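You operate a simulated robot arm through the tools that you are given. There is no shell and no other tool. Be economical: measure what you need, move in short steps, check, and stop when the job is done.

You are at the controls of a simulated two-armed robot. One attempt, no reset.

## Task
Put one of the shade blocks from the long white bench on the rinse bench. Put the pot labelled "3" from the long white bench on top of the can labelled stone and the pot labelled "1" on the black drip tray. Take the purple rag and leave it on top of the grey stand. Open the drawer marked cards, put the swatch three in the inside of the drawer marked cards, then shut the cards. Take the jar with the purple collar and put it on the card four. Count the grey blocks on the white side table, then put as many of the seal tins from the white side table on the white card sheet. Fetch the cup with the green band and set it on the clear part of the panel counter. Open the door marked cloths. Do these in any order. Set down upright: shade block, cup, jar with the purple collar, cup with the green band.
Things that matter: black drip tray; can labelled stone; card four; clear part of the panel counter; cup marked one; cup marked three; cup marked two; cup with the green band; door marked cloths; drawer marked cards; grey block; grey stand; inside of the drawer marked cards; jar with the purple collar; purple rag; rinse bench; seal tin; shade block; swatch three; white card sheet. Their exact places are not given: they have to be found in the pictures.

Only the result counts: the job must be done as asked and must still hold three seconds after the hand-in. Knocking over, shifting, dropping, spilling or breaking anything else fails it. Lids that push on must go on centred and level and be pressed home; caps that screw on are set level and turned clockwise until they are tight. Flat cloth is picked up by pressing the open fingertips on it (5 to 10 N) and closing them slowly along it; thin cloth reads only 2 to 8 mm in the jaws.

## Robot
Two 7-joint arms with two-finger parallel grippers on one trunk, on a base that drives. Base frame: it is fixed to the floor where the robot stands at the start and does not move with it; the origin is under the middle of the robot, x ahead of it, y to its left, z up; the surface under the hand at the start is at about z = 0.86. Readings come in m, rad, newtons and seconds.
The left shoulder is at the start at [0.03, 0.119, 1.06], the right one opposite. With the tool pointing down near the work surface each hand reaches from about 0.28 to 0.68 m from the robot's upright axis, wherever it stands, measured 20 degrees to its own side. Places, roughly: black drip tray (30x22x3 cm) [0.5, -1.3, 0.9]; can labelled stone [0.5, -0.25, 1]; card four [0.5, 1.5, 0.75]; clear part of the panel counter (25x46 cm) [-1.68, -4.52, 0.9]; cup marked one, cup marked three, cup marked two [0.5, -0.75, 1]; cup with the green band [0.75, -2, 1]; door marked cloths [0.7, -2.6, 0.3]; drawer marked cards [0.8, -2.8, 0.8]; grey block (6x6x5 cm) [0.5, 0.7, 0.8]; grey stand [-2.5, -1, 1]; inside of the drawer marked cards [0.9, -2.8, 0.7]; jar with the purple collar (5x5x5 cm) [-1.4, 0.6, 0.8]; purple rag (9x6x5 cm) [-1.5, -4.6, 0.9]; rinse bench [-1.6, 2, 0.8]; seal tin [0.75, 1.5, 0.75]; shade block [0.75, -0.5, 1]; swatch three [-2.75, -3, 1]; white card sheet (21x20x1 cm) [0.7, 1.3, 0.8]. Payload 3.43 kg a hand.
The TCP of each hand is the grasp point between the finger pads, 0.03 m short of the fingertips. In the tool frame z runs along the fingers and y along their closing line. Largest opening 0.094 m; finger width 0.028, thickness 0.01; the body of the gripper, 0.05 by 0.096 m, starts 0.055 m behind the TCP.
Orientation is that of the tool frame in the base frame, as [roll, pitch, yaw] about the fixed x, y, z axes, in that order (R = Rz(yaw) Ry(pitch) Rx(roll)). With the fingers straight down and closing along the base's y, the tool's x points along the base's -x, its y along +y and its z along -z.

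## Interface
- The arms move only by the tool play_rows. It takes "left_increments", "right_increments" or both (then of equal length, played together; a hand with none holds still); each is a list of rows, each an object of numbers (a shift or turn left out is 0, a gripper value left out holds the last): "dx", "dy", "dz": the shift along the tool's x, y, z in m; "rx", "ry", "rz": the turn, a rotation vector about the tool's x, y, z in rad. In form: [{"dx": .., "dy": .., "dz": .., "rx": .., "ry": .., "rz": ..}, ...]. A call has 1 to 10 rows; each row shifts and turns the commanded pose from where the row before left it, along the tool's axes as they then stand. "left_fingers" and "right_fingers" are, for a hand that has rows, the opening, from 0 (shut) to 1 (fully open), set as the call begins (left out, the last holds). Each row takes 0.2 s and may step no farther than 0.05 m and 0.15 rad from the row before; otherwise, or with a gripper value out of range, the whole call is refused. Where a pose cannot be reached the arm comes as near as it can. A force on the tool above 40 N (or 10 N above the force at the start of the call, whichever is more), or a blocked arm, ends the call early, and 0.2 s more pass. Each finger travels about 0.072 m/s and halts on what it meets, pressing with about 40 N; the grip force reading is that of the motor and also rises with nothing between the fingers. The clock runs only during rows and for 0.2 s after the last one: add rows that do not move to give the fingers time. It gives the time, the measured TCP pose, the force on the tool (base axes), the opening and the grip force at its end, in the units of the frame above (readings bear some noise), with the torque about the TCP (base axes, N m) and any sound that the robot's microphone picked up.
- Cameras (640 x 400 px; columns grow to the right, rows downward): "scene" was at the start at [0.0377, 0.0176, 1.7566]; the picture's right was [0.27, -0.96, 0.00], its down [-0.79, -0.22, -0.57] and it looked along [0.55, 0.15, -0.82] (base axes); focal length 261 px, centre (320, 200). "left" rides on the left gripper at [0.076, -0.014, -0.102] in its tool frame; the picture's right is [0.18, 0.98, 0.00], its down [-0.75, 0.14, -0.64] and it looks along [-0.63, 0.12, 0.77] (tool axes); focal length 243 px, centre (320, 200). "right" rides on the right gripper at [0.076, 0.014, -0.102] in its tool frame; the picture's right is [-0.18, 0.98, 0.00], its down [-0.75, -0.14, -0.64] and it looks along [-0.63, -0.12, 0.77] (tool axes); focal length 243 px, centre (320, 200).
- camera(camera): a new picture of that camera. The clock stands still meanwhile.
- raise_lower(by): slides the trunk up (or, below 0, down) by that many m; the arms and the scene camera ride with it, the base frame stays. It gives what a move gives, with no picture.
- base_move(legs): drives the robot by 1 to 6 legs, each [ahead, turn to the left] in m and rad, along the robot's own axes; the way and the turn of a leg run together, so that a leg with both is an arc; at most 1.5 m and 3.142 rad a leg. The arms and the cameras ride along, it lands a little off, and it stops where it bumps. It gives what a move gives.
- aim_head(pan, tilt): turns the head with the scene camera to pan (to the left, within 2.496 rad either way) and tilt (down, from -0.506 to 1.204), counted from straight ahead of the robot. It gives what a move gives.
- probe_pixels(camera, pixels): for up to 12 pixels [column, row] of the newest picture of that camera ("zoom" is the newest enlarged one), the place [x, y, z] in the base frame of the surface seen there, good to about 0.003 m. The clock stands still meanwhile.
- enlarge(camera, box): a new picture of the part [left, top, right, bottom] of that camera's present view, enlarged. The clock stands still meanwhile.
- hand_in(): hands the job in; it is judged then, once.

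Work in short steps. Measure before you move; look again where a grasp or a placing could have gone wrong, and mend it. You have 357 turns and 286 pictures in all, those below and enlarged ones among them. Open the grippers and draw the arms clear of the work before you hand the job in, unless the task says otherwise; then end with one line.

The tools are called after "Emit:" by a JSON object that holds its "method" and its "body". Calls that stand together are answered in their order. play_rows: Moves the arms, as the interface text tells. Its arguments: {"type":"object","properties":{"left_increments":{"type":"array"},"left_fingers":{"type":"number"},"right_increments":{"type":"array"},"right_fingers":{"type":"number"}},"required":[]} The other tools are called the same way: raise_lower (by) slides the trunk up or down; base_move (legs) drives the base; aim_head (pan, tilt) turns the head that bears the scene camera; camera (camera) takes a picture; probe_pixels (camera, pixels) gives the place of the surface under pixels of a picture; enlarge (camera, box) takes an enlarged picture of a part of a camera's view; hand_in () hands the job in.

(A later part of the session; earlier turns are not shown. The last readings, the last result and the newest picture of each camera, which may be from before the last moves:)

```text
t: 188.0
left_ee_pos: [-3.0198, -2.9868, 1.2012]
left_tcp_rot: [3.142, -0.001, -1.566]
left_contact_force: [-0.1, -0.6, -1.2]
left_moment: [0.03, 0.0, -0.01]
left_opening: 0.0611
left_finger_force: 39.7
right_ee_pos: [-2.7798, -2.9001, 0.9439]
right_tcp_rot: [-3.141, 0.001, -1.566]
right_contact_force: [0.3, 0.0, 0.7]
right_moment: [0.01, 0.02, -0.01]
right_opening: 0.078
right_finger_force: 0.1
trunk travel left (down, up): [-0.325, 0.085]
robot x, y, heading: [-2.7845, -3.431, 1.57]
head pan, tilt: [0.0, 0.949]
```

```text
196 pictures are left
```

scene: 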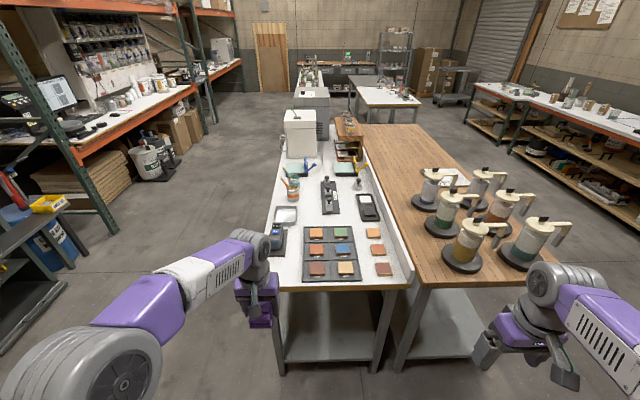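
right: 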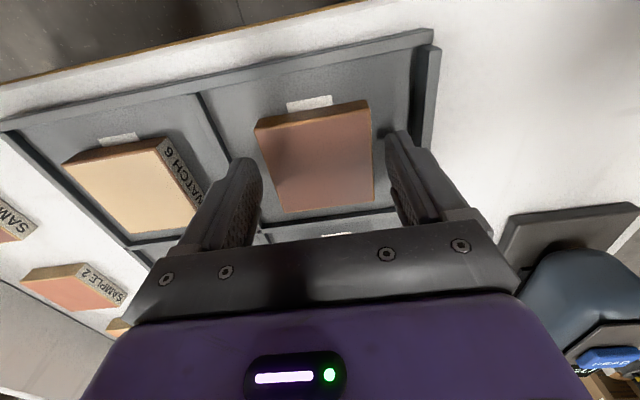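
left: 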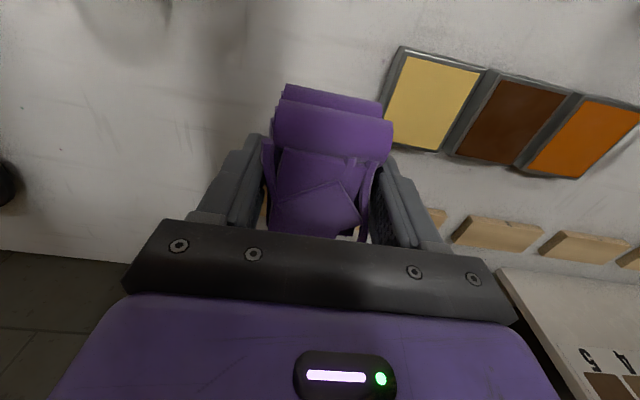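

Straddling well. Lower 6 mm more and close, then lift.

Emit:
{"method": "play_rows", "body": {"right_increments": [{"dz": 0.003}, {"dz": 0.003}, {}]}}

Emit:
{"method": "play_rows", "body": {"right_increments": [{}, {}, {}, {}], "right_fingers": 0.3}}

Emit:
{"method": "play_rows", "body": {"right_increments": [{"dz": -0.01}, {"dz": -0.03}, {"dz": -0.04}, {"dz": -0.04}, {"dz": -0.04}, {"dz": -0.04}, {"dz": -0.04}, {}]}}

Emit:
{"method": "camera", "body": {"camera": "right"}}

```text
t: 188.8
left_ee_pos: [-3.0195, -2.9861, 1.201]
left_tcp_rot: [3.14, -0.001, -1.569]
left_contact_force: [-0.9, -0.4, -0.1]
left_moment: [0.03, 0.01, 0.01]
left_opening: 0.0612
left_finger_force: 40.1
right_ee_pos: [-2.7785, -2.8988, 0.9383]
right_tcp_rot: [-3.142, -0.002, -1.565]
right_contact_force: [0.8, -0.1, -0.1]
right_moment: [0.02, 0.01, 0.0]
right_opening: 0.0781
right_finger_force: 0.1
trunk travel left (down, up): [-0.325, 0.085]
robot x, y, heading: [-2.7817, -3.4335, 1.572]
head pan, tilt: [0.0, 0.949]
```

```text
t: 189.8
left_ee_pos: [-3.0171, -2.9865, 1.199]
left_tcp_rot: [3.14, 0.001, -1.567]
left_contact_force: [-0.3, 0.0, -0.4]
left_moment: [-0.02, -0.04, -0.04]
left_opening: 0.0617
left_finger_force: 40.1
right_ee_pos: [-2.7792, -2.8994, 0.9393]
right_tcp_rot: [3.141, 0.0, -1.564]
right_contact_force: [0.1, 0.0, 0.1]
right_moment: [-0.03, -0.03, 0.01]
right_opening: 0.0627
right_finger_force: 40.4
trunk travel left (down, up): [-0.325, 0.085]
robot x, y, heading: [-2.7833, -3.4324, 1.575]
head pan, tilt: [0.0, 0.949]
```

```text
t: 191.6
left_ee_pos: [-3.019, -2.9866, 1.1997]
left_tcp_rot: [-3.141, 0.0, -1.569]
left_contact_force: [0.4, 0.1, -0.5]
left_moment: [-0.01, -0.01, 0.01]
left_opening: 0.0617
left_finger_force: 39.9
right_ee_pos: [-2.7784, -2.8986, 1.1791]
right_tcp_rot: [3.139, -0.001, -1.564]
right_contact_force: [0.2, 0.1, 0.0]
right_moment: [-0.03, 0.02, 0.02]
right_opening: 0.0625
right_finger_force: 40.0
trunk travel left (down, up): [-0.325, 0.085]
robot x, y, heading: [-2.7819, -3.4301, 1.569]
head pan, tilt: [0.0, 0.949]
```

```text
195 pictures are left
```

right: 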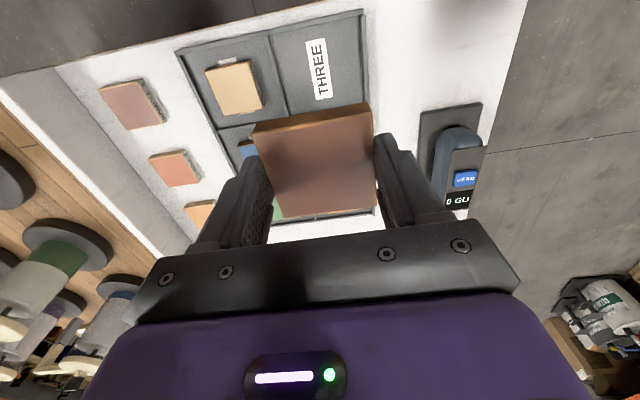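

"THREE" is under it – correct swatch. Now locate the grey stand ahead.

Emit:
{"method": "aim_head", "body": {"pan": 0.0, "tilt": 0.35}}

Emit:
{"method": "camera", "body": {"camera": "scene"}}

```text
t: 192.6
left_ee_pos: [-3.0188, -2.9867, 1.2]
left_tcp_rot: [-3.142, 0.001, -1.567]
left_contact_force: [-0.1, -1.1, -0.4]
left_moment: [0.01, 0.01, 0.01]
left_opening: 0.0614
left_finger_force: 40.5
right_ee_pos: [-2.7788, -2.8983, 1.178]
right_tcp_rot: [3.141, 0.0, -1.562]
right_contact_force: [1.0, 0.9, -0.4]
right_moment: [-0.01, 0.0, 0.01]
right_opening: 0.0626
right_finger_force: 39.9
trunk travel left (down, up): [-0.325, 0.085]
robot x, y, heading: [-2.7846, -3.43, 1.568]
head pan, tilt: [0.0, 0.351]
```

```text
194 pictures are left
```

scene: 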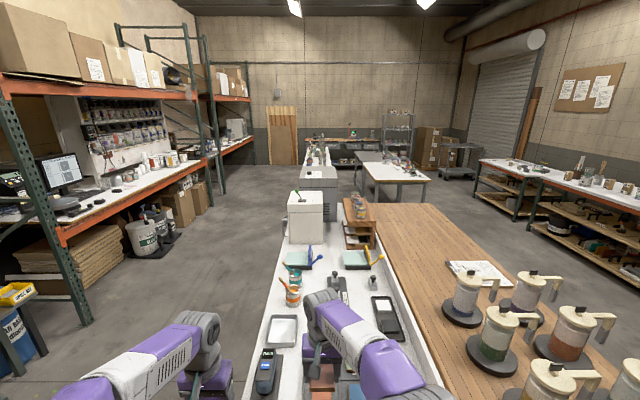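

Emit:
{"method": "enlarge", "body": {"camera": "scene", "box": [270, 130, 390, 250]}}

Emit:
{"method": "probe_pixels", "body": {"camera": "zoom", "pixels": [[330, 145], [320, 185], [330, 128], [290, 135], [365, 140], [300, 215], [440, 220], [430, 250], [310, 60], [420, 300]]}}

```text
3.33 times, centred on (330, 190) of scene
```

zoom: 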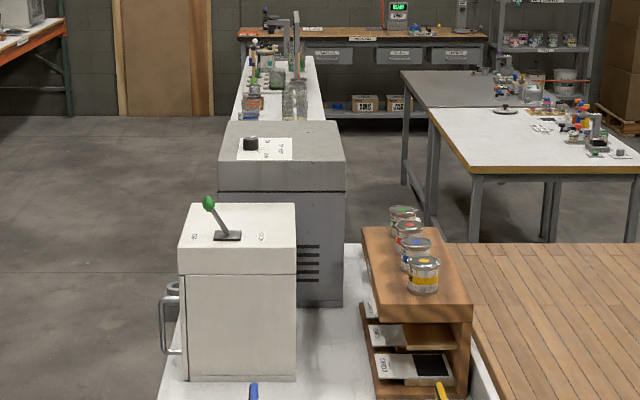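

```text
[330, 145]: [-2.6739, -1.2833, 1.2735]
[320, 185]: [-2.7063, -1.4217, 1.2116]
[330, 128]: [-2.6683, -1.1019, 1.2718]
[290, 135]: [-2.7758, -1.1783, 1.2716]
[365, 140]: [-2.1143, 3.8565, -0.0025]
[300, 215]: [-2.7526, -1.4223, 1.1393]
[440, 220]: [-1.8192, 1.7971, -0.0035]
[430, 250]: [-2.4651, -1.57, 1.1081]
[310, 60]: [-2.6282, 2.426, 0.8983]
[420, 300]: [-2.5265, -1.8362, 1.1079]
```

The big grey box top is at z 1.27, so the "grey stand" must be something else near [-2.5,-1,1]. I retract the hands and drive up the west aisle to look.

Emit:
{"method": "play_rows", "body": {"left_increments": [{"dx": 0.04}, {"dx": 0.04}, {"dx": 0.04}, {}], "right_increments": [{"dx": 0.045, "dz": -0.02}, {"dx": 0.045, "dz": -0.02}, {"dx": 0.045, "dz": -0.02}, {"dx": 0.045}]}}

Emit:
{"method": "base_move", "body": {"legs": [[-0.25, 0], [0, 0.9], [1.0, 0], [0, -0.9], [1.5, 0]]}}

Emit:
{"method": "aim_head", "body": {"pan": -0.7, "tilt": 0.4}}

Emit:
{"method": "camera", "body": {"camera": "scene"}}

```text
t: 193.6
left_ee_pos: [-3.0146, -3.1053, 1.1983]
left_tcp_rot: [-3.14, 0.002, -1.567]
left_contact_force: [-1.1, 0.3, -1.5]
left_moment: [-0.03, -0.01, 0.0]
left_opening: 0.0613
left_finger_force: 40.4
right_ee_pos: [-2.7771, -3.0818, 1.2413]
right_tcp_rot: [-3.141, 0.001, -1.566]
right_contact_force: [-0.5, 0.2, -1.0]
right_moment: [0.05, 0.0, -0.01]
right_opening: 0.0629
right_finger_force: 39.7
trunk travel left (down, up): [-0.325, 0.085]
robot x, y, heading: [-2.7811, -3.4301, 1.571]
head pan, tilt: [0.0, 0.351]
```

```text
t: 211.9
left_ee_pos: [-3.7492, -1.2027, 1.1983]
left_tcp_rot: [3.141, 0.002, -1.615]
left_contact_force: [-0.7, -0.5, -1.2]
left_moment: [0.01, -0.02, -0.01]
left_opening: 0.0616
left_finger_force: 39.7
right_ee_pos: [-3.5093, -1.1902, 1.2406]
right_tcp_rot: [3.141, 0.001, -1.611]
right_contact_force: [-0.8, 0.0, -0.9]
right_moment: [0.03, 0.02, 0.01]
right_opening: 0.0629
right_finger_force: 40.1
trunk travel left (down, up): [-0.325, 0.085]
robot x, y, heading: [-3.5328, -1.5383, 1.526]
head pan, tilt: [0.0, 0.351]
```

```text
t: 213.0
left_ee_pos: [-3.75, -1.2032, 1.1983]
left_tcp_rot: [-3.14, 0.001, -1.614]
left_contact_force: [-0.1, 0.3, -0.5]
left_moment: [0.02, 0.0, 0.0]
left_opening: 0.0618
left_finger_force: 40.0
right_ee_pos: [-3.511, -1.1899, 1.241]
right_tcp_rot: [-3.141, 0.001, -1.612]
right_contact_force: [-0.1, -0.2, 0.2]
right_moment: [0.0, 0.01, -0.01]
right_opening: 0.0629
right_finger_force: 40.1
trunk travel left (down, up): [-0.325, 0.085]
robot x, y, heading: [-3.5335, -1.5394, 1.521]
head pan, tilt: [-0.7, 0.4]
```

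```text
192 pictures are left
```

scene: 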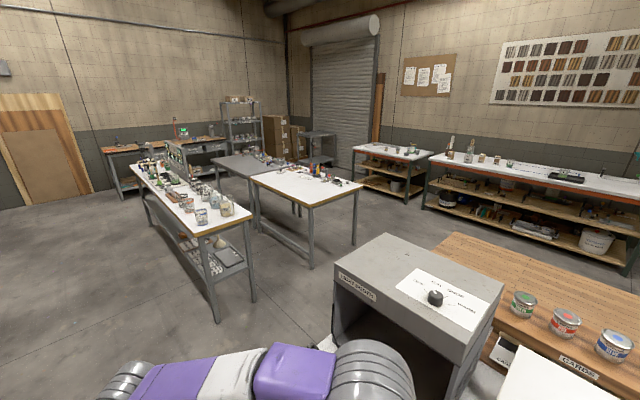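

I read the label on the grey booth and look at the pot bench (180,200).

Emit:
{"method": "enlarge", "body": {"camera": "scene", "box": [320, 220, 520, 400]}}

Emit:
{"method": "enlarge", "body": {"camera": "scene", "box": [120, 130, 280, 230]}}

Emit:
{"method": "probe_pixels", "body": {"camera": "scene", "pixels": [[228, 208], [215, 225], [160, 180], [180, 150], [195, 165], [390, 240], [340, 265], [495, 290], [445, 355], [250, 225]]}}

```text
2.22 times, centred on (420, 310) of scene
```

zoom: 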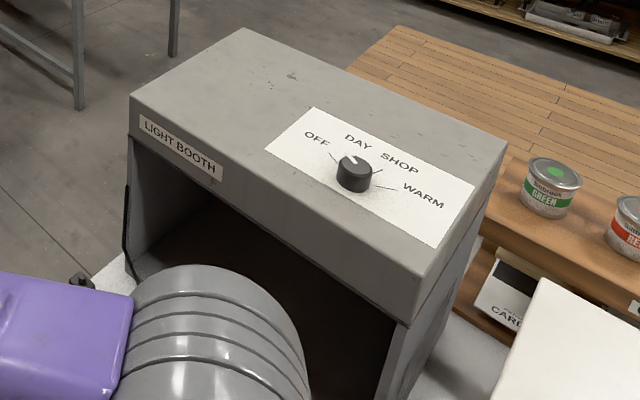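

```text
4.00 times, centred on (200, 180) of scene
```

zoom: 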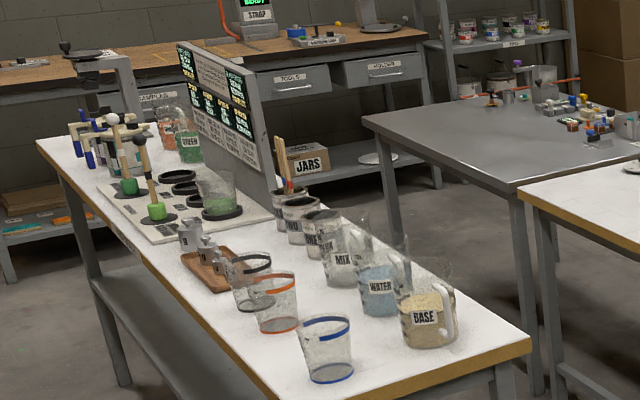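

```text
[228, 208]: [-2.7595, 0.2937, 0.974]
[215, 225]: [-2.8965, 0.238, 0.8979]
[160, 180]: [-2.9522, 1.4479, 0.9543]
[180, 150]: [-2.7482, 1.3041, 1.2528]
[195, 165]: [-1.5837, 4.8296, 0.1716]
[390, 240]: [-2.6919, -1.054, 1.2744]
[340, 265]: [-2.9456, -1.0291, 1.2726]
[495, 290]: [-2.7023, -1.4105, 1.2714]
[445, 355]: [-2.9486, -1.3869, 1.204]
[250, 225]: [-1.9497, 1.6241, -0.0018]
```

That is a light booth open to the west; the grey stand may be inside it. I move level with it, face it, and look in.

Emit:
{"method": "base_move", "body": {"legs": [[0.33, 0], [0, -1.53]]}}

Emit:
{"method": "raise_lower", "body": {"by": -0.2}}

Emit:
{"method": "aim_head", "body": {"pan": 0.0, "tilt": 0.6}}

Emit:
{"method": "camera", "body": {"camera": "scene"}}

```text
t: 218.9
left_ee_pos: [-3.1919, -0.9772, 1.1995]
left_tcp_rot: [3.141, -0.001, -3.137]
left_contact_force: [-0.6, -0.5, -0.7]
left_moment: [0.03, 0.02, -0.01]
left_opening: 0.0616
left_finger_force: 39.8
right_ee_pos: [-3.1667, -1.215, 1.2403]
right_tcp_rot: [-3.142, -0.001, -3.133]
right_contact_force: [-0.1, -0.4, -1.5]
right_moment: [-0.03, 0.0, -0.01]
right_opening: 0.0627
right_finger_force: 40.5
trunk travel left (down, up): [-0.325, 0.085]
robot x, y, heading: [-3.5156, -1.2095, -0.0]
head pan, tilt: [-0.7, 0.4]
```

```text
t: 221.1
left_ee_pos: [-3.1924, -0.9779, 0.9994]
left_tcp_rot: [3.14, -0.001, -3.136]
left_contact_force: [0.1, -0.2, -0.7]
left_moment: [0.0, -0.01, 0.04]
left_opening: 0.0612
left_finger_force: 39.8
right_ee_pos: [-3.1684, -1.2149, 1.0413]
right_tcp_rot: [-3.141, 0.001, -3.134]
right_contact_force: [-0.1, 0.2, -1.0]
right_moment: [0.0, 0.02, -0.05]
right_opening: 0.0627
right_finger_force: 40.3
trunk travel left (down, up): [-0.125, 0.285]
robot x, y, heading: [-3.5184, -1.2116, -0.003]
head pan, tilt: [-0.7, 0.4]
```

```text
t: 222.2
left_ee_pos: [-3.1921, -0.9767, 0.9982]
left_tcp_rot: [3.141, -0.001, -3.136]
left_contact_force: [0.3, -0.2, 0.4]
left_moment: [0.01, -0.01, -0.01]
left_opening: 0.0616
left_finger_force: 39.8
right_ee_pos: [-3.1672, -1.2148, 1.0406]
right_tcp_rot: [-3.142, 0.0, -3.136]
right_contact_force: [0.7, -0.5, -0.5]
right_moment: [0.01, -0.03, 0.02]
right_opening: 0.0627
right_finger_force: 40.6
trunk travel left (down, up): [-0.125, 0.285]
robot x, y, heading: [-3.5198, -1.2091, 0.005]
head pan, tilt: [0.0, 0.6]
```

```text
189 pictures are left
```

scene: 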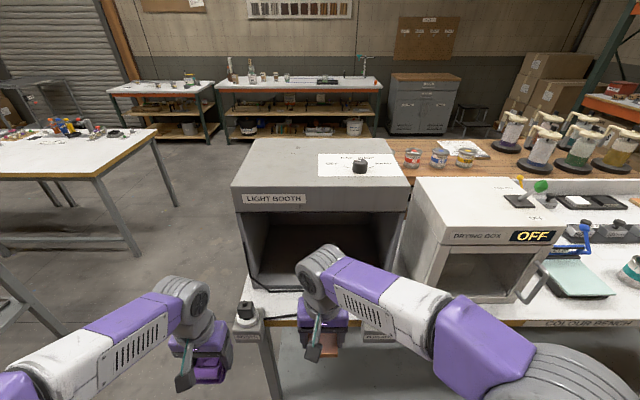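

I zoom on the booth interior and the small grey objects in front of it.

Emit:
{"method": "enlarge", "body": {"camera": "scene", "box": [220, 190, 420, 350]}}

Emit:
{"method": "probe_pixels", "body": {"camera": "scene", "pixels": [[246, 322], [246, 308], [330, 245], [300, 265], [375, 320], [260, 285], [390, 250], [280, 310]]}}

```text
2.50 times, centred on (320, 270) of scene
```

zoom: 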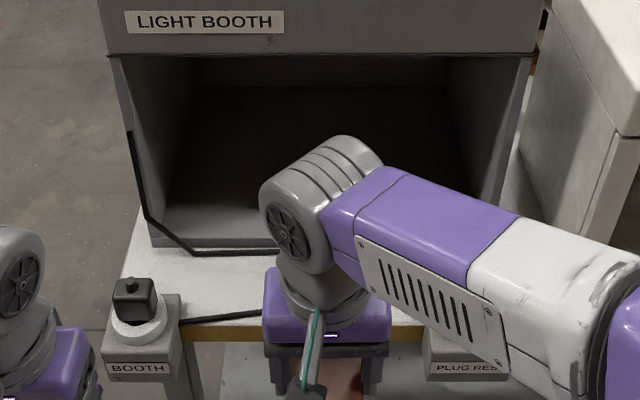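

```text
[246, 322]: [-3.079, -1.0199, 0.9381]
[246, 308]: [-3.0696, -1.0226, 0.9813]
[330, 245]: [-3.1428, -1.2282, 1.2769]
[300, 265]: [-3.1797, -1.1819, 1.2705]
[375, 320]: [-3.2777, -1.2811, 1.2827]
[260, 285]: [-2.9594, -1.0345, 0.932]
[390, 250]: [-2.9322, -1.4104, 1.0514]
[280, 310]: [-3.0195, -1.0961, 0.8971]
```

The right arm hides the interior; I move it right and look again.

Emit:
{"method": "play_rows", "body": {"right_increments": [{"dx": 0.02, "dy": -0.045}, {"dy": -0.045}, {"dy": -0.045}, {"dy": -0.045}, {"dy": -0.045}, {"dy": -0.045}, {}]}}

Emit:
{"method": "enlarge", "body": {"camera": "scene", "box": [220, 190, 420, 350]}}

```text
t: 223.8
left_ee_pos: [-3.1919, -0.9775, 0.999]
left_tcp_rot: [3.141, 0.001, -3.137]
left_contact_force: [-0.1, -0.7, -0.5]
left_moment: [-0.01, 0.0, 0.02]
left_opening: 0.0615
left_finger_force: 39.8
right_ee_pos: [-3.186, -1.4837, 1.043]
right_tcp_rot: [3.141, -0.001, -3.136]
right_contact_force: [0.5, -0.7, 0.0]
right_moment: [0.02, 0.04, 0.04]
right_opening: 0.0626
right_finger_force: 40.1
trunk travel left (down, up): [-0.125, 0.285]
robot x, y, heading: [-3.5166, -1.2088, 0.002]
head pan, tilt: [0.0, 0.6]
```

```text
2.50 times, centred on (320, 270) of scene
```

zoom: 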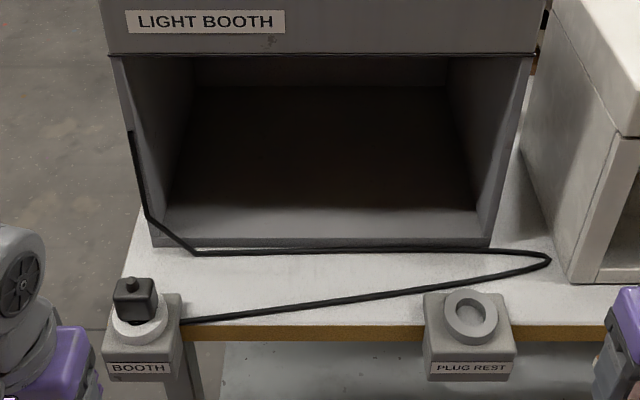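

The interior is dark; I probe a grid to find any raised stand.

Emit:
{"method": "probe_pixels", "body": {"camera": "zoom", "pixels": [[210, 120], [270, 120], [330, 120], [390, 120], [440, 120], [230, 170], [290, 170], [350, 170], [410, 170], [460, 170], [320, 90], [320, 220]]}}

Emit:
{"method": "enlarge", "body": {"camera": "scene", "box": [260, 205, 390, 280]}}

```text
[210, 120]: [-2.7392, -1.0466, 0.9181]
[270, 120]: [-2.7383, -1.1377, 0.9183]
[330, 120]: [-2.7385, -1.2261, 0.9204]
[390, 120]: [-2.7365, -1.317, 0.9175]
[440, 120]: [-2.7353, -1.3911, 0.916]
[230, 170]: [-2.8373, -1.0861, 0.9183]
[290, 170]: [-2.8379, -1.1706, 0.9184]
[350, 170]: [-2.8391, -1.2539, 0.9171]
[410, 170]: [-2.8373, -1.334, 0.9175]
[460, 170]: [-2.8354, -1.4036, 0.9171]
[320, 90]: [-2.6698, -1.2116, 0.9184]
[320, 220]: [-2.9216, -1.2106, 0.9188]
```

```text
4.92 times, centred on (325, 242) of scene
```

zoom: 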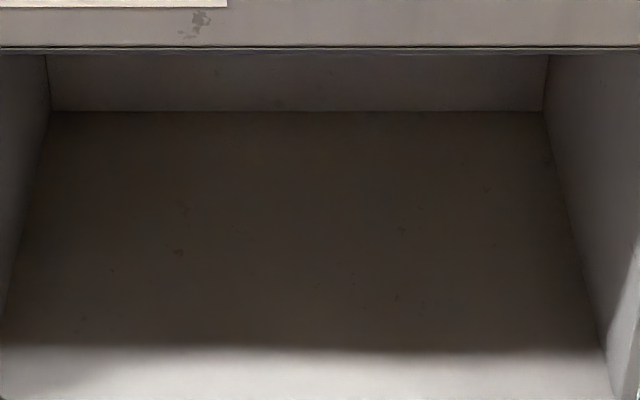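

The booth is empty inside (floor 0.918). I raise the trunk and drive around to the north to view the area behind the booth.

Emit:
{"method": "raise_lower", "body": {"by": 0.2}}

Emit:
{"method": "base_move", "body": {"legs": [[0, 1.57], [1.1, 0], [0, -1.57]]}}

Emit:
{"method": "aim_head", "body": {"pan": -0.8, "tilt": 0.4}}

Emit:
{"method": "camera", "body": {"camera": "scene"}}

```text
t: 225.9
left_ee_pos: [-3.1927, -0.9778, 1.1981]
left_tcp_rot: [3.141, 0.0, -3.137]
left_contact_force: [-1.0, -1.2, -0.6]
left_moment: [0.01, 0.01, -0.01]
left_opening: 0.0617
left_finger_force: 39.8
right_ee_pos: [-3.1856, -1.4826, 1.2425]
right_tcp_rot: [3.14, 0.0, -3.135]
right_contact_force: [-1.2, 0.2, -0.6]
right_moment: [0.01, 0.0, 0.0]
right_opening: 0.0627
right_finger_force: 40.5
trunk travel left (down, up): [-0.325, 0.085]
robot x, y, heading: [-3.519, -1.2126, 0.001]
head pan, tilt: [0.0, 0.6]
```

```text
t: 239.2
left_ee_pos: [-3.1926, 0.1162, 1.1973]
left_tcp_rot: [-3.141, -0.001, 3.135]
left_contact_force: [-0.8, 0.3, -1.1]
left_moment: [-0.02, -0.02, -0.01]
left_opening: 0.0613
left_finger_force: 39.8
right_ee_pos: [-3.1914, -0.39, 1.241]
right_tcp_rot: [3.142, 0.001, 3.135]
right_contact_force: [-0.2, 0.5, -0.8]
right_moment: [0.02, 0.02, 0.01]
right_opening: 0.0628
right_finger_force: 40.5
trunk travel left (down, up): [-0.325, 0.085]
robot x, y, heading: [-3.5246, -0.113, -0.011]
head pan, tilt: [0.0, 0.6]
```

```text
t: 240.3
left_ee_pos: [-3.1921, 0.1159, 1.1986]
left_tcp_rot: [3.141, 0.0, 3.135]
left_contact_force: [0.4, -0.5, -1.9]
left_moment: [0.0, 0.0, 0.02]
left_opening: 0.0614
left_finger_force: 40.1
right_ee_pos: [-3.1909, -0.3904, 1.2417]
right_tcp_rot: [-3.14, -0.001, 3.136]
right_contact_force: [0.2, 0.0, -0.6]
right_moment: [0.01, 0.0, 0.02]
right_opening: 0.0625
right_finger_force: 39.7
trunk travel left (down, up): [-0.325, 0.085]
robot x, y, heading: [-3.5195, -0.114, -0.011]
head pan, tilt: [-0.799, 0.4]
```

```text
185 pictures are left
```

scene: 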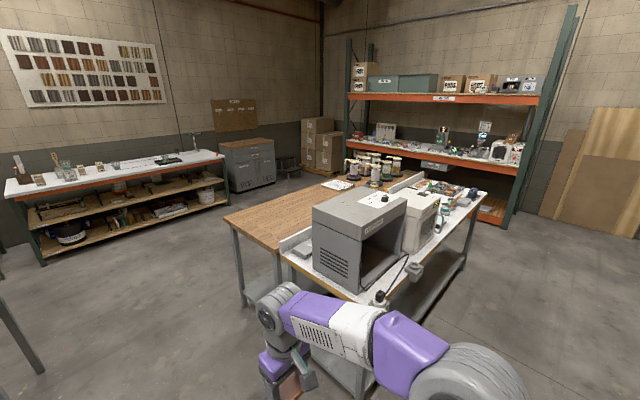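

A grey thing is visible at (300,247) behind the booth. Zoom.

Emit:
{"method": "enlarge", "body": {"camera": "scene", "box": [270, 200, 350, 280]}}

Emit:
{"method": "probe_pixels", "body": {"camera": "zoom", "pixels": [[220, 220], [160, 190], [130, 260], [240, 250], [200, 180], [250, 190], [180, 240], [200, 260]]}}

```text
5.00 times, centred on (310, 240) of scene
```

zoom: 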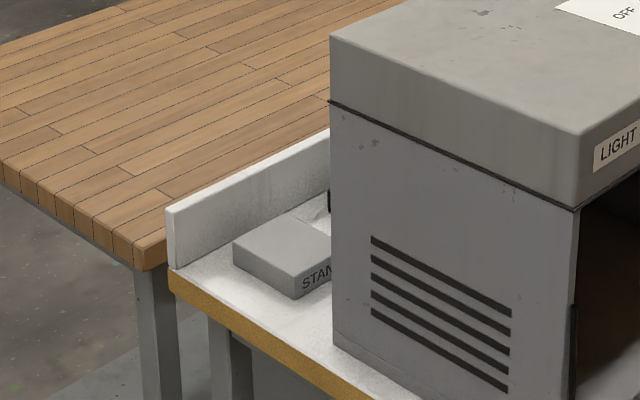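

```text
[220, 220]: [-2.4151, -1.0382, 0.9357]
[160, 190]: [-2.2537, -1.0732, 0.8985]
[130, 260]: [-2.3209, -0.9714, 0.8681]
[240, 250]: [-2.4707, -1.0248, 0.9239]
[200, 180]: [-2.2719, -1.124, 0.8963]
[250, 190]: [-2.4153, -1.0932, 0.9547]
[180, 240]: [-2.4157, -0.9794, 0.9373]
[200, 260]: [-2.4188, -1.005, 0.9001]
```

A grey block labelled "STAND" sits behind the booth near [-2.48,-1.04], top ≈0.925. I drive to the bench's north end and face it.

Emit:
{"method": "base_move", "body": {"legs": [[0, -0.341], [1.12, 0], [0, -1.219]]}}

Emit:
{"method": "aim_head", "body": {"pan": 0.0, "tilt": 0.85}}

Emit:
{"method": "camera", "body": {"camera": "scene"}}

```text
t: 250.0
left_ee_pos: [-2.2639, -0.8267, 1.1991]
left_tcp_rot: [-3.141, -0.001, 1.568]
left_contact_force: [0.0, 0.2, -0.3]
left_moment: [-0.04, 0.0, -0.02]
left_opening: 0.0616
left_finger_force: 39.8
right_ee_pos: [-2.7685, -0.8287, 1.2412]
right_tcp_rot: [3.142, 0.0, 1.569]
right_contact_force: [-0.8, -0.6, -0.2]
right_moment: [0.02, -0.03, 0.02]
right_opening: 0.0628
right_finger_force: 39.9
trunk travel left (down, up): [-0.325, 0.085]
robot x, y, heading: [-2.4929, -0.4976, -1.577]
head pan, tilt: [-0.799, 0.4]
```

```text
t: 251.2
left_ee_pos: [-2.2632, -0.8269, 1.1992]
left_tcp_rot: [-3.141, 0.0, 1.567]
left_contact_force: [-0.5, -0.6, -0.2]
left_moment: [0.02, 0.02, 0.0]
left_opening: 0.0617
left_finger_force: 40.0
right_ee_pos: [-2.7703, -0.8293, 1.242]
right_tcp_rot: [3.142, -0.001, 1.567]
right_contact_force: [-0.5, -0.2, -0.7]
right_moment: [-0.02, -0.01, -0.04]
right_opening: 0.0625
right_finger_force: 40.1
trunk travel left (down, up): [-0.325, 0.085]
robot x, y, heading: [-2.4941, -0.4966, -1.58]
head pan, tilt: [0.0, 0.85]
```

```text
183 pictures are left
```

scene: 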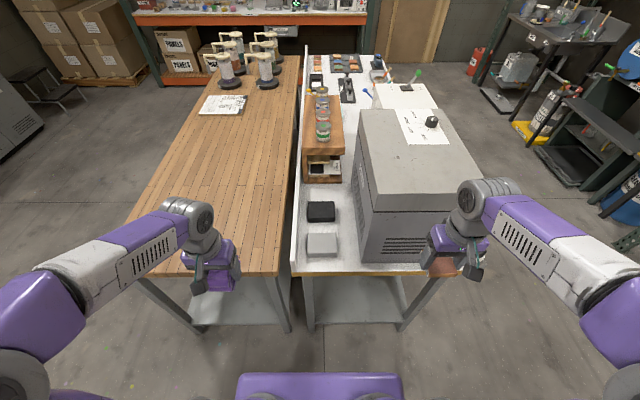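

Grey stand at (322,245), a black one behind it. Probe.

Emit:
{"method": "enlarge", "body": {"camera": "scene", "box": [280, 180, 380, 280]}}

Emit:
{"method": "probe_pixels", "body": {"camera": "scene", "pixels": [[322, 241], [309, 236], [335, 236], [309, 247], [336, 247], [322, 255], [320, 208], [360, 255], [305, 240], [322, 265], [355, 220]]}}

```text
4.00 times, centred on (330, 230) of scene
```

zoom: 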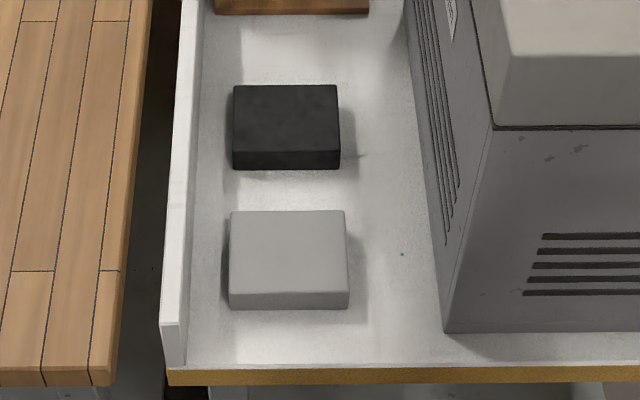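

```text
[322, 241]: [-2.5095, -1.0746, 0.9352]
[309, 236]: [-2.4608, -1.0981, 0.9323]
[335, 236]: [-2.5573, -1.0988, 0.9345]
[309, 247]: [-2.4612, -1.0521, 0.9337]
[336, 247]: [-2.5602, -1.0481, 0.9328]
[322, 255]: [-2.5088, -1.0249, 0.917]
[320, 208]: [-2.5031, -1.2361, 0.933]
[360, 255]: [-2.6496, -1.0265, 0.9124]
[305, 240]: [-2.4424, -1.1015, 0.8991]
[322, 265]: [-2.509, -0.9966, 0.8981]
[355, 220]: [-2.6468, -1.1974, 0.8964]
```

Stand centre [-2.51,-1.07], top 0.934. Carry the rag above it.

Emit:
{"method": "play_rows", "body": {"left_increments": [{"dy": -0.045}, {"dy": -0.045}, {"dy": -0.045}, {"dy": -0.045}, {"dy": -0.045}, {"dx": -0.03, "dy": -0.022}, {"dx": -0.05}, {"dx": -0.05}, {"dx": -0.05}, {"dx": -0.05}]}}

Emit:
{"method": "camera", "body": {"camera": "scene"}}

Emit:
{"method": "camera", "body": {"camera": "left"}}

```text
t: 253.4
left_ee_pos: [-2.5119, -1.0591, 1.1971]
left_tcp_rot: [3.141, -0.004, 1.565]
left_contact_force: [-0.3, 0.2, -0.4]
left_moment: [0.0, -0.02, -0.01]
left_opening: 0.0614
left_finger_force: 40.0
right_ee_pos: [-2.7705, -0.8291, 1.2415]
right_tcp_rot: [-3.142, -0.001, 1.57]
right_contact_force: [0.6, 0.4, 0.3]
right_moment: [0.01, 0.0, 0.0]
right_opening: 0.063
right_finger_force: 40.0
trunk travel left (down, up): [-0.325, 0.085]
robot x, y, heading: [-2.4942, -0.5007, -1.579]
head pan, tilt: [0.0, 0.85]
```

```text
181 pictures are left
```

scene: 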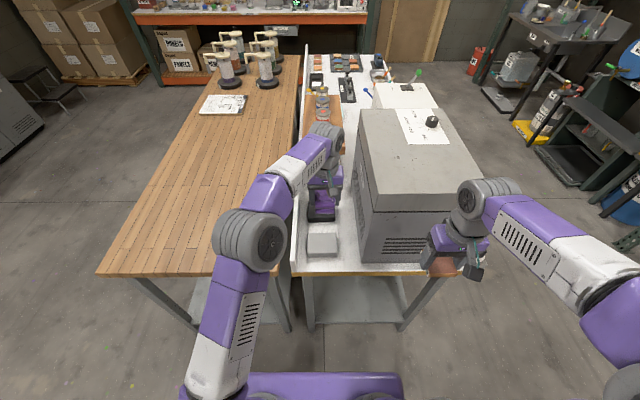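

```text
180 pictures are left
```

left: 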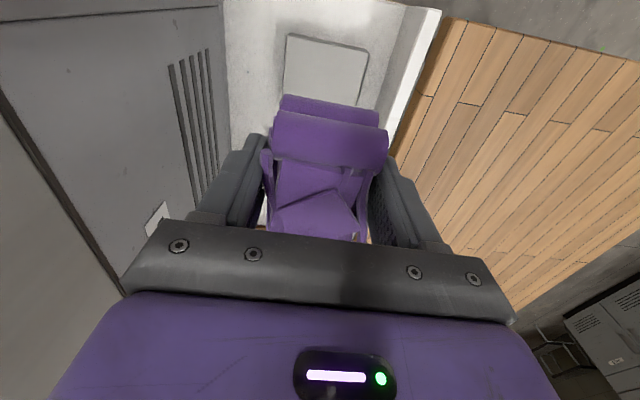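

Aligned; move 1 cm further and lower to contact (TCP ≈0.978).

Emit:
{"method": "play_rows", "body": {"left_increments": [{"dx": -0.006, "dz": 0.045}, {"dx": -0.006, "dz": 0.045}, {"dz": 0.045}, {"dz": 0.045}, {"dz": 0.02}, {"dz": 0.01}, {"dz": 0.005}, {"dz": 0.004}, {}]}}

Emit:
{"method": "camera", "body": {"camera": "left"}}

```text
t: 255.4
left_ee_pos: [-2.5121, -1.0684, 0.9805]
left_tcp_rot: [-3.141, 0.001, 1.568]
left_contact_force: [0.2, -0.4, -1.1]
left_moment: [0.01, 0.01, -0.01]
left_opening: 0.0614
left_finger_force: 39.3
right_ee_pos: [-2.7696, -0.829, 1.2417]
right_tcp_rot: [3.141, 0.0, 1.569]
right_contact_force: [0.1, 0.5, -0.9]
right_moment: [-0.03, -0.01, -0.02]
right_opening: 0.0627
right_finger_force: 40.1
trunk travel left (down, up): [-0.325, 0.085]
robot x, y, heading: [-2.4935, -0.4977, -1.578]
head pan, tilt: [0.0, 0.85]
```

```text
179 pictures are left
```

left: 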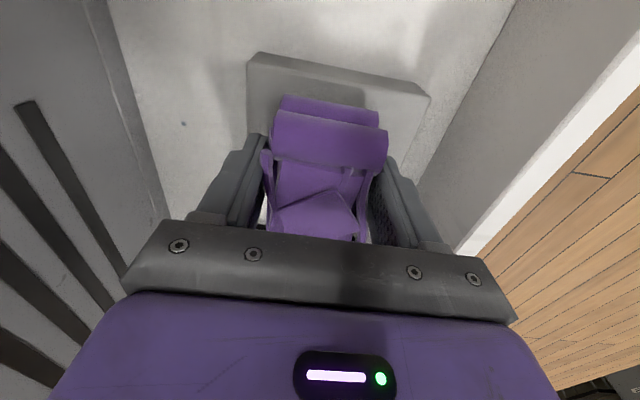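

Just above the stand. Lower the last few mm, then release.

Emit:
{"method": "play_rows", "body": {"left_increments": [{"dz": 0.002}, {"dz": 0.002}, {"dz": 0.001}, {}]}}

Emit:
{"method": "play_rows", "body": {"left_increments": [{}, {}, {}], "left_fingers": 0.88}}

Emit:
{"method": "play_rows", "body": {"left_increments": [{"dz": -0.01}, {"dz": -0.02}, {"dz": -0.04}, {"dz": -0.04}, {"dz": -0.05}, {"dz": -0.05}, {}]}}

Emit:
{"method": "camera", "body": {"camera": "left"}}

```text
t: 256.4
left_ee_pos: [-2.5109, -1.0689, 0.9757]
left_tcp_rot: [3.142, 0.002, 1.566]
left_contact_force: [2.3, 1.6, 7.7]
left_moment: [-0.22, -0.04, 0.07]
left_opening: 0.0615
left_finger_force: 40.4
right_ee_pos: [-2.7692, -0.8286, 1.2427]
right_tcp_rot: [-3.14, 0.0, 1.569]
right_contact_force: [0.2, 0.7, -0.6]
right_moment: [0.01, 0.02, 0.01]
right_opening: 0.0628
right_finger_force: 40.0
trunk travel left (down, up): [-0.325, 0.085]
robot x, y, heading: [-2.4936, -0.4986, -1.579]
head pan, tilt: [0.0, 0.85]
```

```text
t: 257.2
left_ee_pos: [-2.5119, -1.0677, 0.9743]
left_tcp_rot: [3.141, 0.0, 1.567]
left_contact_force: [0.2, 0.6, 0.1]
left_moment: [-0.01, 0.02, 0.0]
left_opening: 0.0828
left_finger_force: 0.1
right_ee_pos: [-2.7695, -0.8289, 1.2423]
right_tcp_rot: [3.14, 0.0, 1.57]
right_contact_force: [-0.9, -0.3, 0.0]
right_moment: [-0.01, 0.0, 0.01]
right_opening: 0.0627
right_finger_force: 40.1
trunk travel left (down, up): [-0.325, 0.085]
robot x, y, heading: [-2.493, -0.4989, -1.579]
head pan, tilt: [0.0, 0.85]
```

```text
t: 258.8
left_ee_pos: [-2.512, -1.0684, 1.1856]
left_tcp_rot: [-3.141, 0.0, 1.567]
left_contact_force: [0.4, 0.4, 0.0]
left_moment: [-0.01, 0.02, 0.01]
left_opening: 0.083
left_finger_force: 0.0
right_ee_pos: [-2.769, -0.8288, 1.2419]
right_tcp_rot: [3.141, 0.001, 1.57]
right_contact_force: [-0.2, 0.6, 0.4]
right_moment: [-0.03, 0.01, 0.01]
right_opening: 0.0629
right_finger_force: 39.7
trunk travel left (down, up): [-0.325, 0.085]
robot x, y, heading: [-2.4956, -0.4952, -1.581]
head pan, tilt: [0.0, 0.85]
```

```text
178 pictures are left
```

left: 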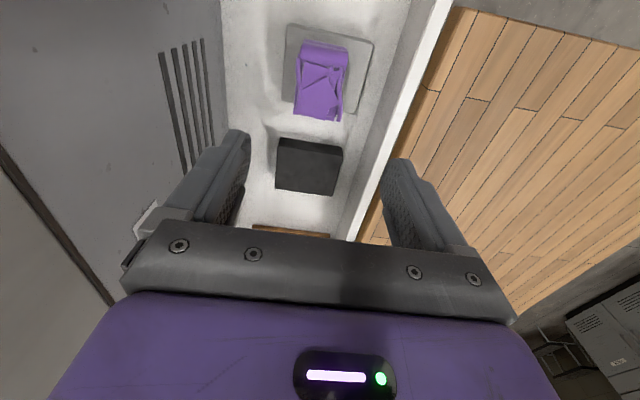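

The rag lies on the grey stand. Retract the left hand and look toward the table with the jar.

Emit:
{"method": "play_rows", "body": {"left_increments": [{"dx": 0.045}, {"dx": 0.045}, {"dx": 0.045}, {"dx": 0.045, "dy": 0.02}, {"dx": 0.03, "dy": 0.04}, {"dy": 0.045}, {"dy": 0.045}, {}]}}

Emit:
{"method": "base_move", "body": {"legs": [[-0.1, 0], [0, 1.57]]}}

Emit:
{"method": "aim_head", "body": {"pan": 0.7, "tilt": 0.5}}

Emit:
{"method": "camera", "body": {"camera": "scene"}}

```text
t: 260.6
left_ee_pos: [-2.3579, -0.859, 1.1859]
left_tcp_rot: [3.138, 0.001, 1.567]
left_contact_force: [0.2, -0.5, 0.6]
left_moment: [0.03, -0.03, -0.06]
left_opening: 0.0829
left_finger_force: 0.1
right_ee_pos: [-2.7714, -0.8297, 1.2416]
right_tcp_rot: [-3.14, -0.001, 1.57]
right_contact_force: [-0.4, -0.4, -0.1]
right_moment: [0.0, -0.03, -0.04]
right_opening: 0.0626
right_finger_force: 40.2
trunk travel left (down, up): [-0.325, 0.085]
robot x, y, heading: [-2.4934, -0.4995, -1.578]
head pan, tilt: [0.0, 0.85]
```

```text
t: 265.5
left_ee_pos: [-2.1328, -0.2631, 1.1858]
left_tcp_rot: [3.141, 0.0, 3.136]
left_contact_force: [-0.3, 0.8, -0.4]
left_moment: [0.01, 0.0, -0.02]
left_opening: 0.0827
left_finger_force: 0.1
right_ee_pos: [-2.1634, -0.6746, 1.2406]
right_tcp_rot: [-3.141, -0.001, 3.138]
right_contact_force: [0.3, -0.8, -0.2]
right_moment: [0.0, 0.0, 0.04]
right_opening: 0.0624
right_finger_force: 40.4
trunk travel left (down, up): [-0.325, 0.085]
robot x, y, heading: [-2.4923, -0.3993, -0.003]
head pan, tilt: [0.0, 0.85]
```

```text
t: 266.6
left_ee_pos: [-2.1342, -0.2628, 1.186]
left_tcp_rot: [-3.141, 0.0, 3.136]
left_contact_force: [0.1, -0.3, 0.4]
left_moment: [-0.02, -0.02, 0.03]
left_opening: 0.0827
left_finger_force: 0.1
right_ee_pos: [-2.1615, -0.6746, 1.2417]
right_tcp_rot: [-3.141, 0.0, 3.14]
right_contact_force: [-0.7, -0.3, -0.2]
right_moment: [-0.02, -0.02, 0.0]
right_opening: 0.063
right_finger_force: 39.6
trunk travel left (down, up): [-0.325, 0.085]
robot x, y, heading: [-2.4954, -0.3981, -0.008]
head pan, tilt: [0.7, 0.499]
```

```text
177 pictures are left
```

scene: 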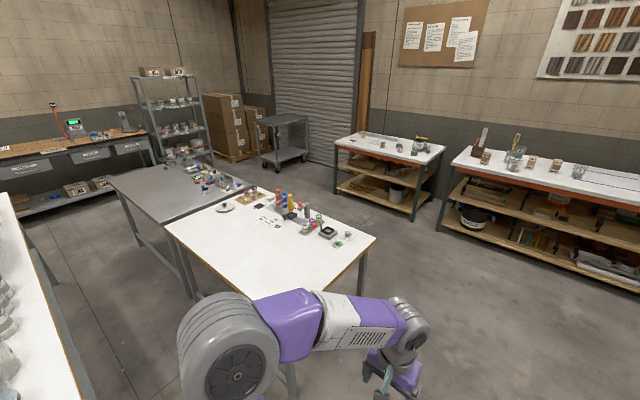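

Zoom on the white table's items.

Emit:
{"method": "enlarge", "body": {"camera": "scene", "box": [200, 180, 370, 260]}}

Emit:
{"method": "probe_pixels", "body": {"camera": "scene", "pixels": [[374, 238], [252, 188], [167, 225], [225, 207], [270, 190], [319, 219], [313, 228], [302, 210], [150, 198], [330, 233]]}}

```text
3.76 times, centred on (285, 220) of scene
```

zoom: 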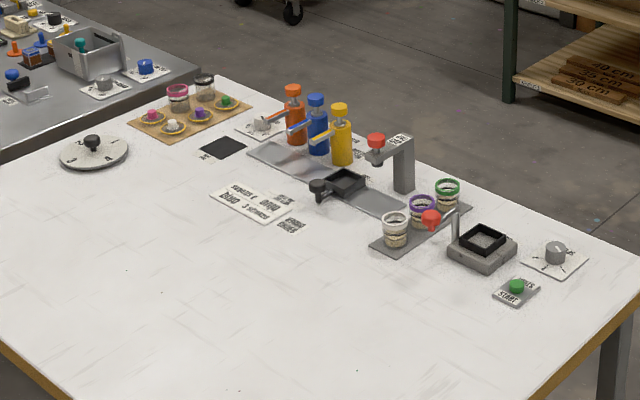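

```text
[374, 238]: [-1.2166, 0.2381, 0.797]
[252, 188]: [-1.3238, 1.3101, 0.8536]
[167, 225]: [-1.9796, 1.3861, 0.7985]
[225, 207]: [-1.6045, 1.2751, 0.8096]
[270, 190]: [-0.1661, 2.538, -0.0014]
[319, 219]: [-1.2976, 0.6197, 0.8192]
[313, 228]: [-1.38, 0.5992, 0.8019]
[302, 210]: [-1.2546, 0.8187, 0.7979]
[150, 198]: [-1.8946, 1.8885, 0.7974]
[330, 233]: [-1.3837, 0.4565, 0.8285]
```

Purple-collared jar is the middle one on a small tray near [-1.35,0.6]; table top 0.798. I drive around to the east side and face it.

Emit:
{"method": "base_move", "body": {"legs": [[1.5, 0.008], [0.35, 0], [0, 1.571], [0.97, 0], [0, 1.571]]}}

Emit:
{"method": "aim_head", "body": {"pan": 0.0, "tilt": 0.75}}

Emit:
{"method": "camera", "body": {"camera": "scene"}}

```text
t: 288.1
left_ee_pos: [-1.0031, 0.4412, 1.1865]
left_tcp_rot: [3.14, 0.0, 0.014]
left_contact_force: [0.8, 0.8, -0.2]
left_moment: [0.0, -0.02, -0.02]
left_opening: 0.0827
left_finger_force: 0.0
right_ee_pos: [-0.98, 0.8525, 1.2429]
right_tcp_rot: [3.141, 0.0, 0.016]
right_contact_force: [-0.4, 0.1, -0.6]
right_moment: [-0.02, -0.03, -0.01]
right_opening: 0.0627
right_finger_force: 40.4
trunk travel left (down, up): [-0.325, 0.085]
robot x, y, heading: [-0.6483, 0.5819, -3.137]
head pan, tilt: [0.7, 0.499]
```

```text
t: 289.2
left_ee_pos: [-1.0026, 0.4402, 1.1864]
left_tcp_rot: [3.139, 0.0, 0.013]
left_contact_force: [-0.8, 0.3, -0.4]
left_moment: [0.01, 0.0, -0.01]
left_opening: 0.0828
left_finger_force: 0.0
right_ee_pos: [-0.9803, 0.8542, 1.2417]
right_tcp_rot: [-3.141, 0.0, 0.015]
right_contact_force: [0.2, -0.2, -1.0]
right_moment: [0.04, 0.0, -0.03]
right_opening: 0.0629
right_finger_force: 39.8
trunk travel left (down, up): [-0.325, 0.085]
robot x, y, heading: [-0.6469, 0.5815, -3.133]
head pan, tilt: [0.0, 0.75]
```

```text
175 pictures are left
```

scene: 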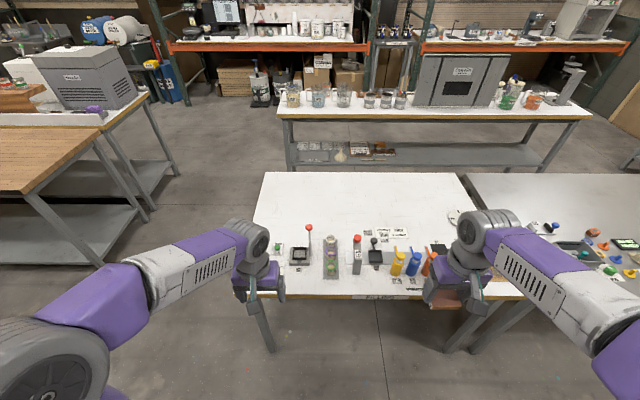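

Emit:
{"method": "enlarge", "body": {"camera": "scene", "box": [270, 215, 400, 300]}}

Emit:
{"method": "probe_pixels", "body": {"camera": "zoom", "pixels": [[294, 145], [296, 205], [298, 260], [298, 275], [296, 192], [296, 218], [275, 250], [320, 250], [180, 80], [425, 110], [330, 320], [150, 190]]}}

```text
4.71 times, centred on (335, 258) of scene
```

zoom: 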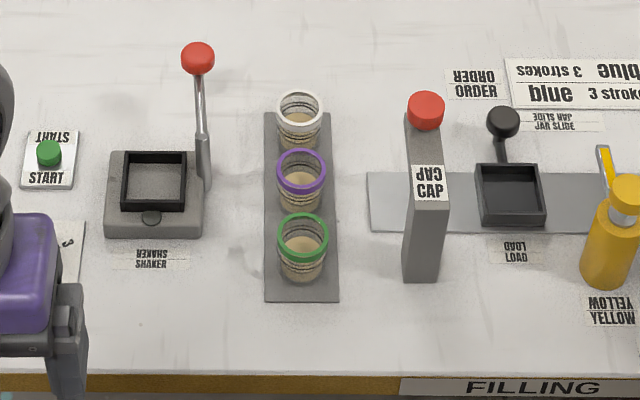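

```text
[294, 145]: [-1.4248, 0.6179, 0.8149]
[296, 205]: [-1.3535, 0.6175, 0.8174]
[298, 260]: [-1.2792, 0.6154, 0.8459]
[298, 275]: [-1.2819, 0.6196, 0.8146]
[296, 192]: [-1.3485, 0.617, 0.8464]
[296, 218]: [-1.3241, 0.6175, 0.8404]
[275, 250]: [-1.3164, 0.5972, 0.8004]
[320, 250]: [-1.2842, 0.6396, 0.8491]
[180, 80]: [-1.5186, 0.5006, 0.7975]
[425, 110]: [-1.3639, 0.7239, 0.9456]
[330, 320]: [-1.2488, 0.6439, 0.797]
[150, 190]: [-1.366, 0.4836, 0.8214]
```

The purple jar is the middle one, with a lever to its left and the CAP post to its right. I probe those more exactly.

Emit:
{"method": "probe_pixels", "body": {"camera": "zoom", "pixels": [[198, 58], [203, 110], [203, 165], [300, 152], [280, 172], [323, 172], [300, 186], [410, 190], [440, 190], [412, 270], [300, 95], [302, 217]]}}

```text
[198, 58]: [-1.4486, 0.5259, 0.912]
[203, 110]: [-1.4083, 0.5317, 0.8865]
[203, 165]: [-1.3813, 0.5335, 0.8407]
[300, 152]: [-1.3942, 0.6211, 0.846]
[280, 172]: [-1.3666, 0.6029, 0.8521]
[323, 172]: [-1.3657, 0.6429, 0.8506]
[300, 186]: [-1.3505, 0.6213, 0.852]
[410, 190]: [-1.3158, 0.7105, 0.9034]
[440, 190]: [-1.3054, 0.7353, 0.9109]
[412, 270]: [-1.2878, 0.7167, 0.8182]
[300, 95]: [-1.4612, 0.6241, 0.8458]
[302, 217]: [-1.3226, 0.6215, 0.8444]
```

Jar centre ≈[-1.37,0.623], top 0.852. Drive 0.2 m closer and bring the left hand over it.

Emit:
{"method": "base_move", "body": {"legs": [[0.2, 0]]}}

Emit:
{"method": "play_rows", "body": {"left_increments": [{"dy": -0.045}, {"dy": -0.045}, {"dy": -0.045}, {"dy": -0.045, "dx": -0.01}, {"dx": -0.045}, {"dx": -0.045}, {"dz": 0.045}, {"dz": 0.045}, {"dz": 0.045}, {}], "left_fingers": 0.8}}

Emit:
{"method": "camera", "body": {"camera": "left"}}

```text
t: 290.8
left_ee_pos: [-1.2034, 0.4387, 1.1866]
left_tcp_rot: [3.141, 0.001, 0.013]
left_contact_force: [0.3, 0.2, 0.6]
left_moment: [-0.01, 0.04, 0.01]
left_opening: 0.0827
left_finger_force: 0.1
right_ee_pos: [-1.1811, 0.8523, 1.2421]
right_tcp_rot: [-3.141, -0.001, 0.014]
right_contact_force: [0.0, 0.4, -0.7]
right_moment: [0.01, -0.02, 0.0]
right_opening: 0.0625
right_finger_force: 39.8
trunk travel left (down, up): [-0.325, 0.085]
robot x, y, heading: [-0.8446, 0.5789, -3.131]
head pan, tilt: [0.0, 0.75]
```

```text
t: 293.0
left_ee_pos: [-1.3037, 0.6195, 1.0525]
left_tcp_rot: [3.14, 0.001, 0.011]
left_contact_force: [-0.1, -1.0, 0.8]
left_moment: [0.0, 0.04, -0.01]
left_opening: 0.0751
left_finger_force: 0.0
right_ee_pos: [-1.1795, 0.8522, 1.2417]
right_tcp_rot: [3.141, 0.0, 0.015]
right_contact_force: [-0.1, 0.3, 0.2]
right_moment: [-0.01, 0.01, -0.02]
right_opening: 0.0627
right_finger_force: 40.4
trunk travel left (down, up): [-0.325, 0.085]
robot x, y, heading: [-0.845, 0.5826, -3.13]
head pan, tilt: [0.0, 0.75]
```

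```text
173 pictures are left
```

left: 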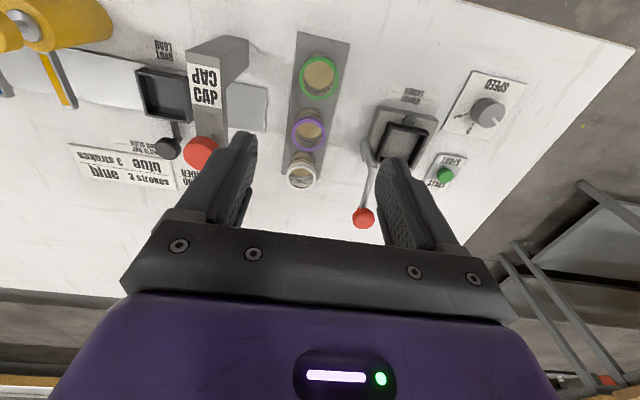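

Probe the purple ring in this view.

Emit:
{"method": "enlarge", "body": {"camera": "left", "box": [260, 90, 360, 180]}}

Emit:
{"method": "probe_pixels", "body": {"camera": "left", "pixels": [[293, 132], [327, 132], [310, 116], [310, 148], [298, 120], [322, 145], [363, 215], [200, 150]]}}

```text
4.44 times, centred on (310, 135) of left
```

zoom: 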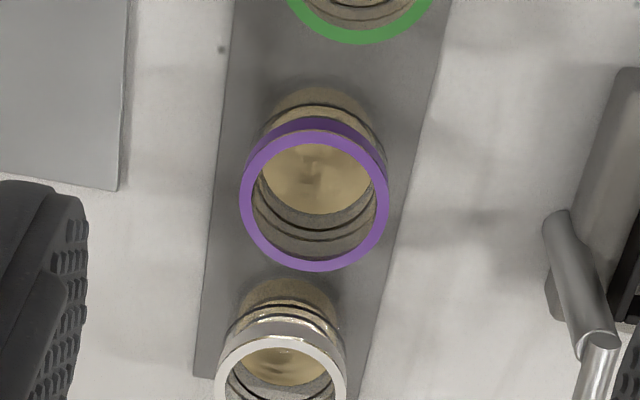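

```text
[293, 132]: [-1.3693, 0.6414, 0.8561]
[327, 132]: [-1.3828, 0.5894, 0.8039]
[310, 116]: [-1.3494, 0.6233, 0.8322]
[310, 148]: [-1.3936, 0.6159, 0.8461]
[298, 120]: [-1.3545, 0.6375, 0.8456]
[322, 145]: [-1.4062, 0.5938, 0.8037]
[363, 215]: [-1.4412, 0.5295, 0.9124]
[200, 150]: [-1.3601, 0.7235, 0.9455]
```

Purple jar centre [-1.366,0.621]. Move over and lower to z≈0.90 for a check.

Emit:
{"method": "play_rows", "body": {"left_increments": [{"dx": -0.032, "dy": -0.002}, {"dx": -0.031}, {"dz": 0.04}, {"dz": 0.04}, {"dz": 0.04}, {"dz": 0.025}, {}]}}

Emit:
{"method": "camera", "body": {"camera": "left"}}

```text
t: 294.6
left_ee_pos: [-1.3693, 0.6199, 0.9067]
left_tcp_rot: [3.14, 0.002, 0.012]
left_contact_force: [0.2, -0.7, 0.3]
left_moment: [0.0, 0.02, 0.0]
left_opening: 0.0753
left_finger_force: 0.1
right_ee_pos: [-1.1797, 0.8525, 1.2429]
right_tcp_rot: [-3.14, 0.002, 0.015]
right_contact_force: [-0.1, 0.0, -0.4]
right_moment: [0.01, -0.01, 0.05]
right_opening: 0.0624
right_finger_force: 39.7
trunk travel left (down, up): [-0.325, 0.085]
robot x, y, heading: [-0.8511, 0.5817, -3.127]
head pan, tilt: [0.0, 0.75]
```

```text
171 pictures are left
```

left: 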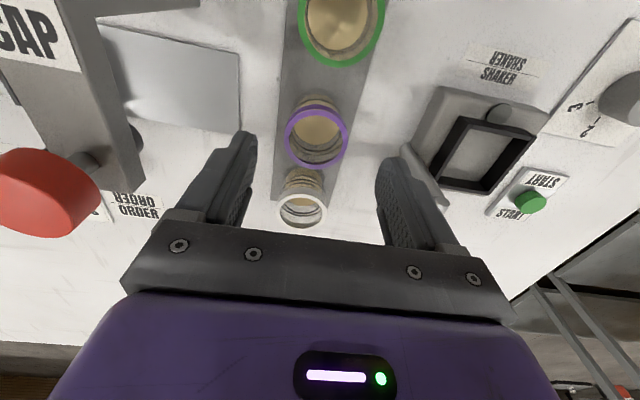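

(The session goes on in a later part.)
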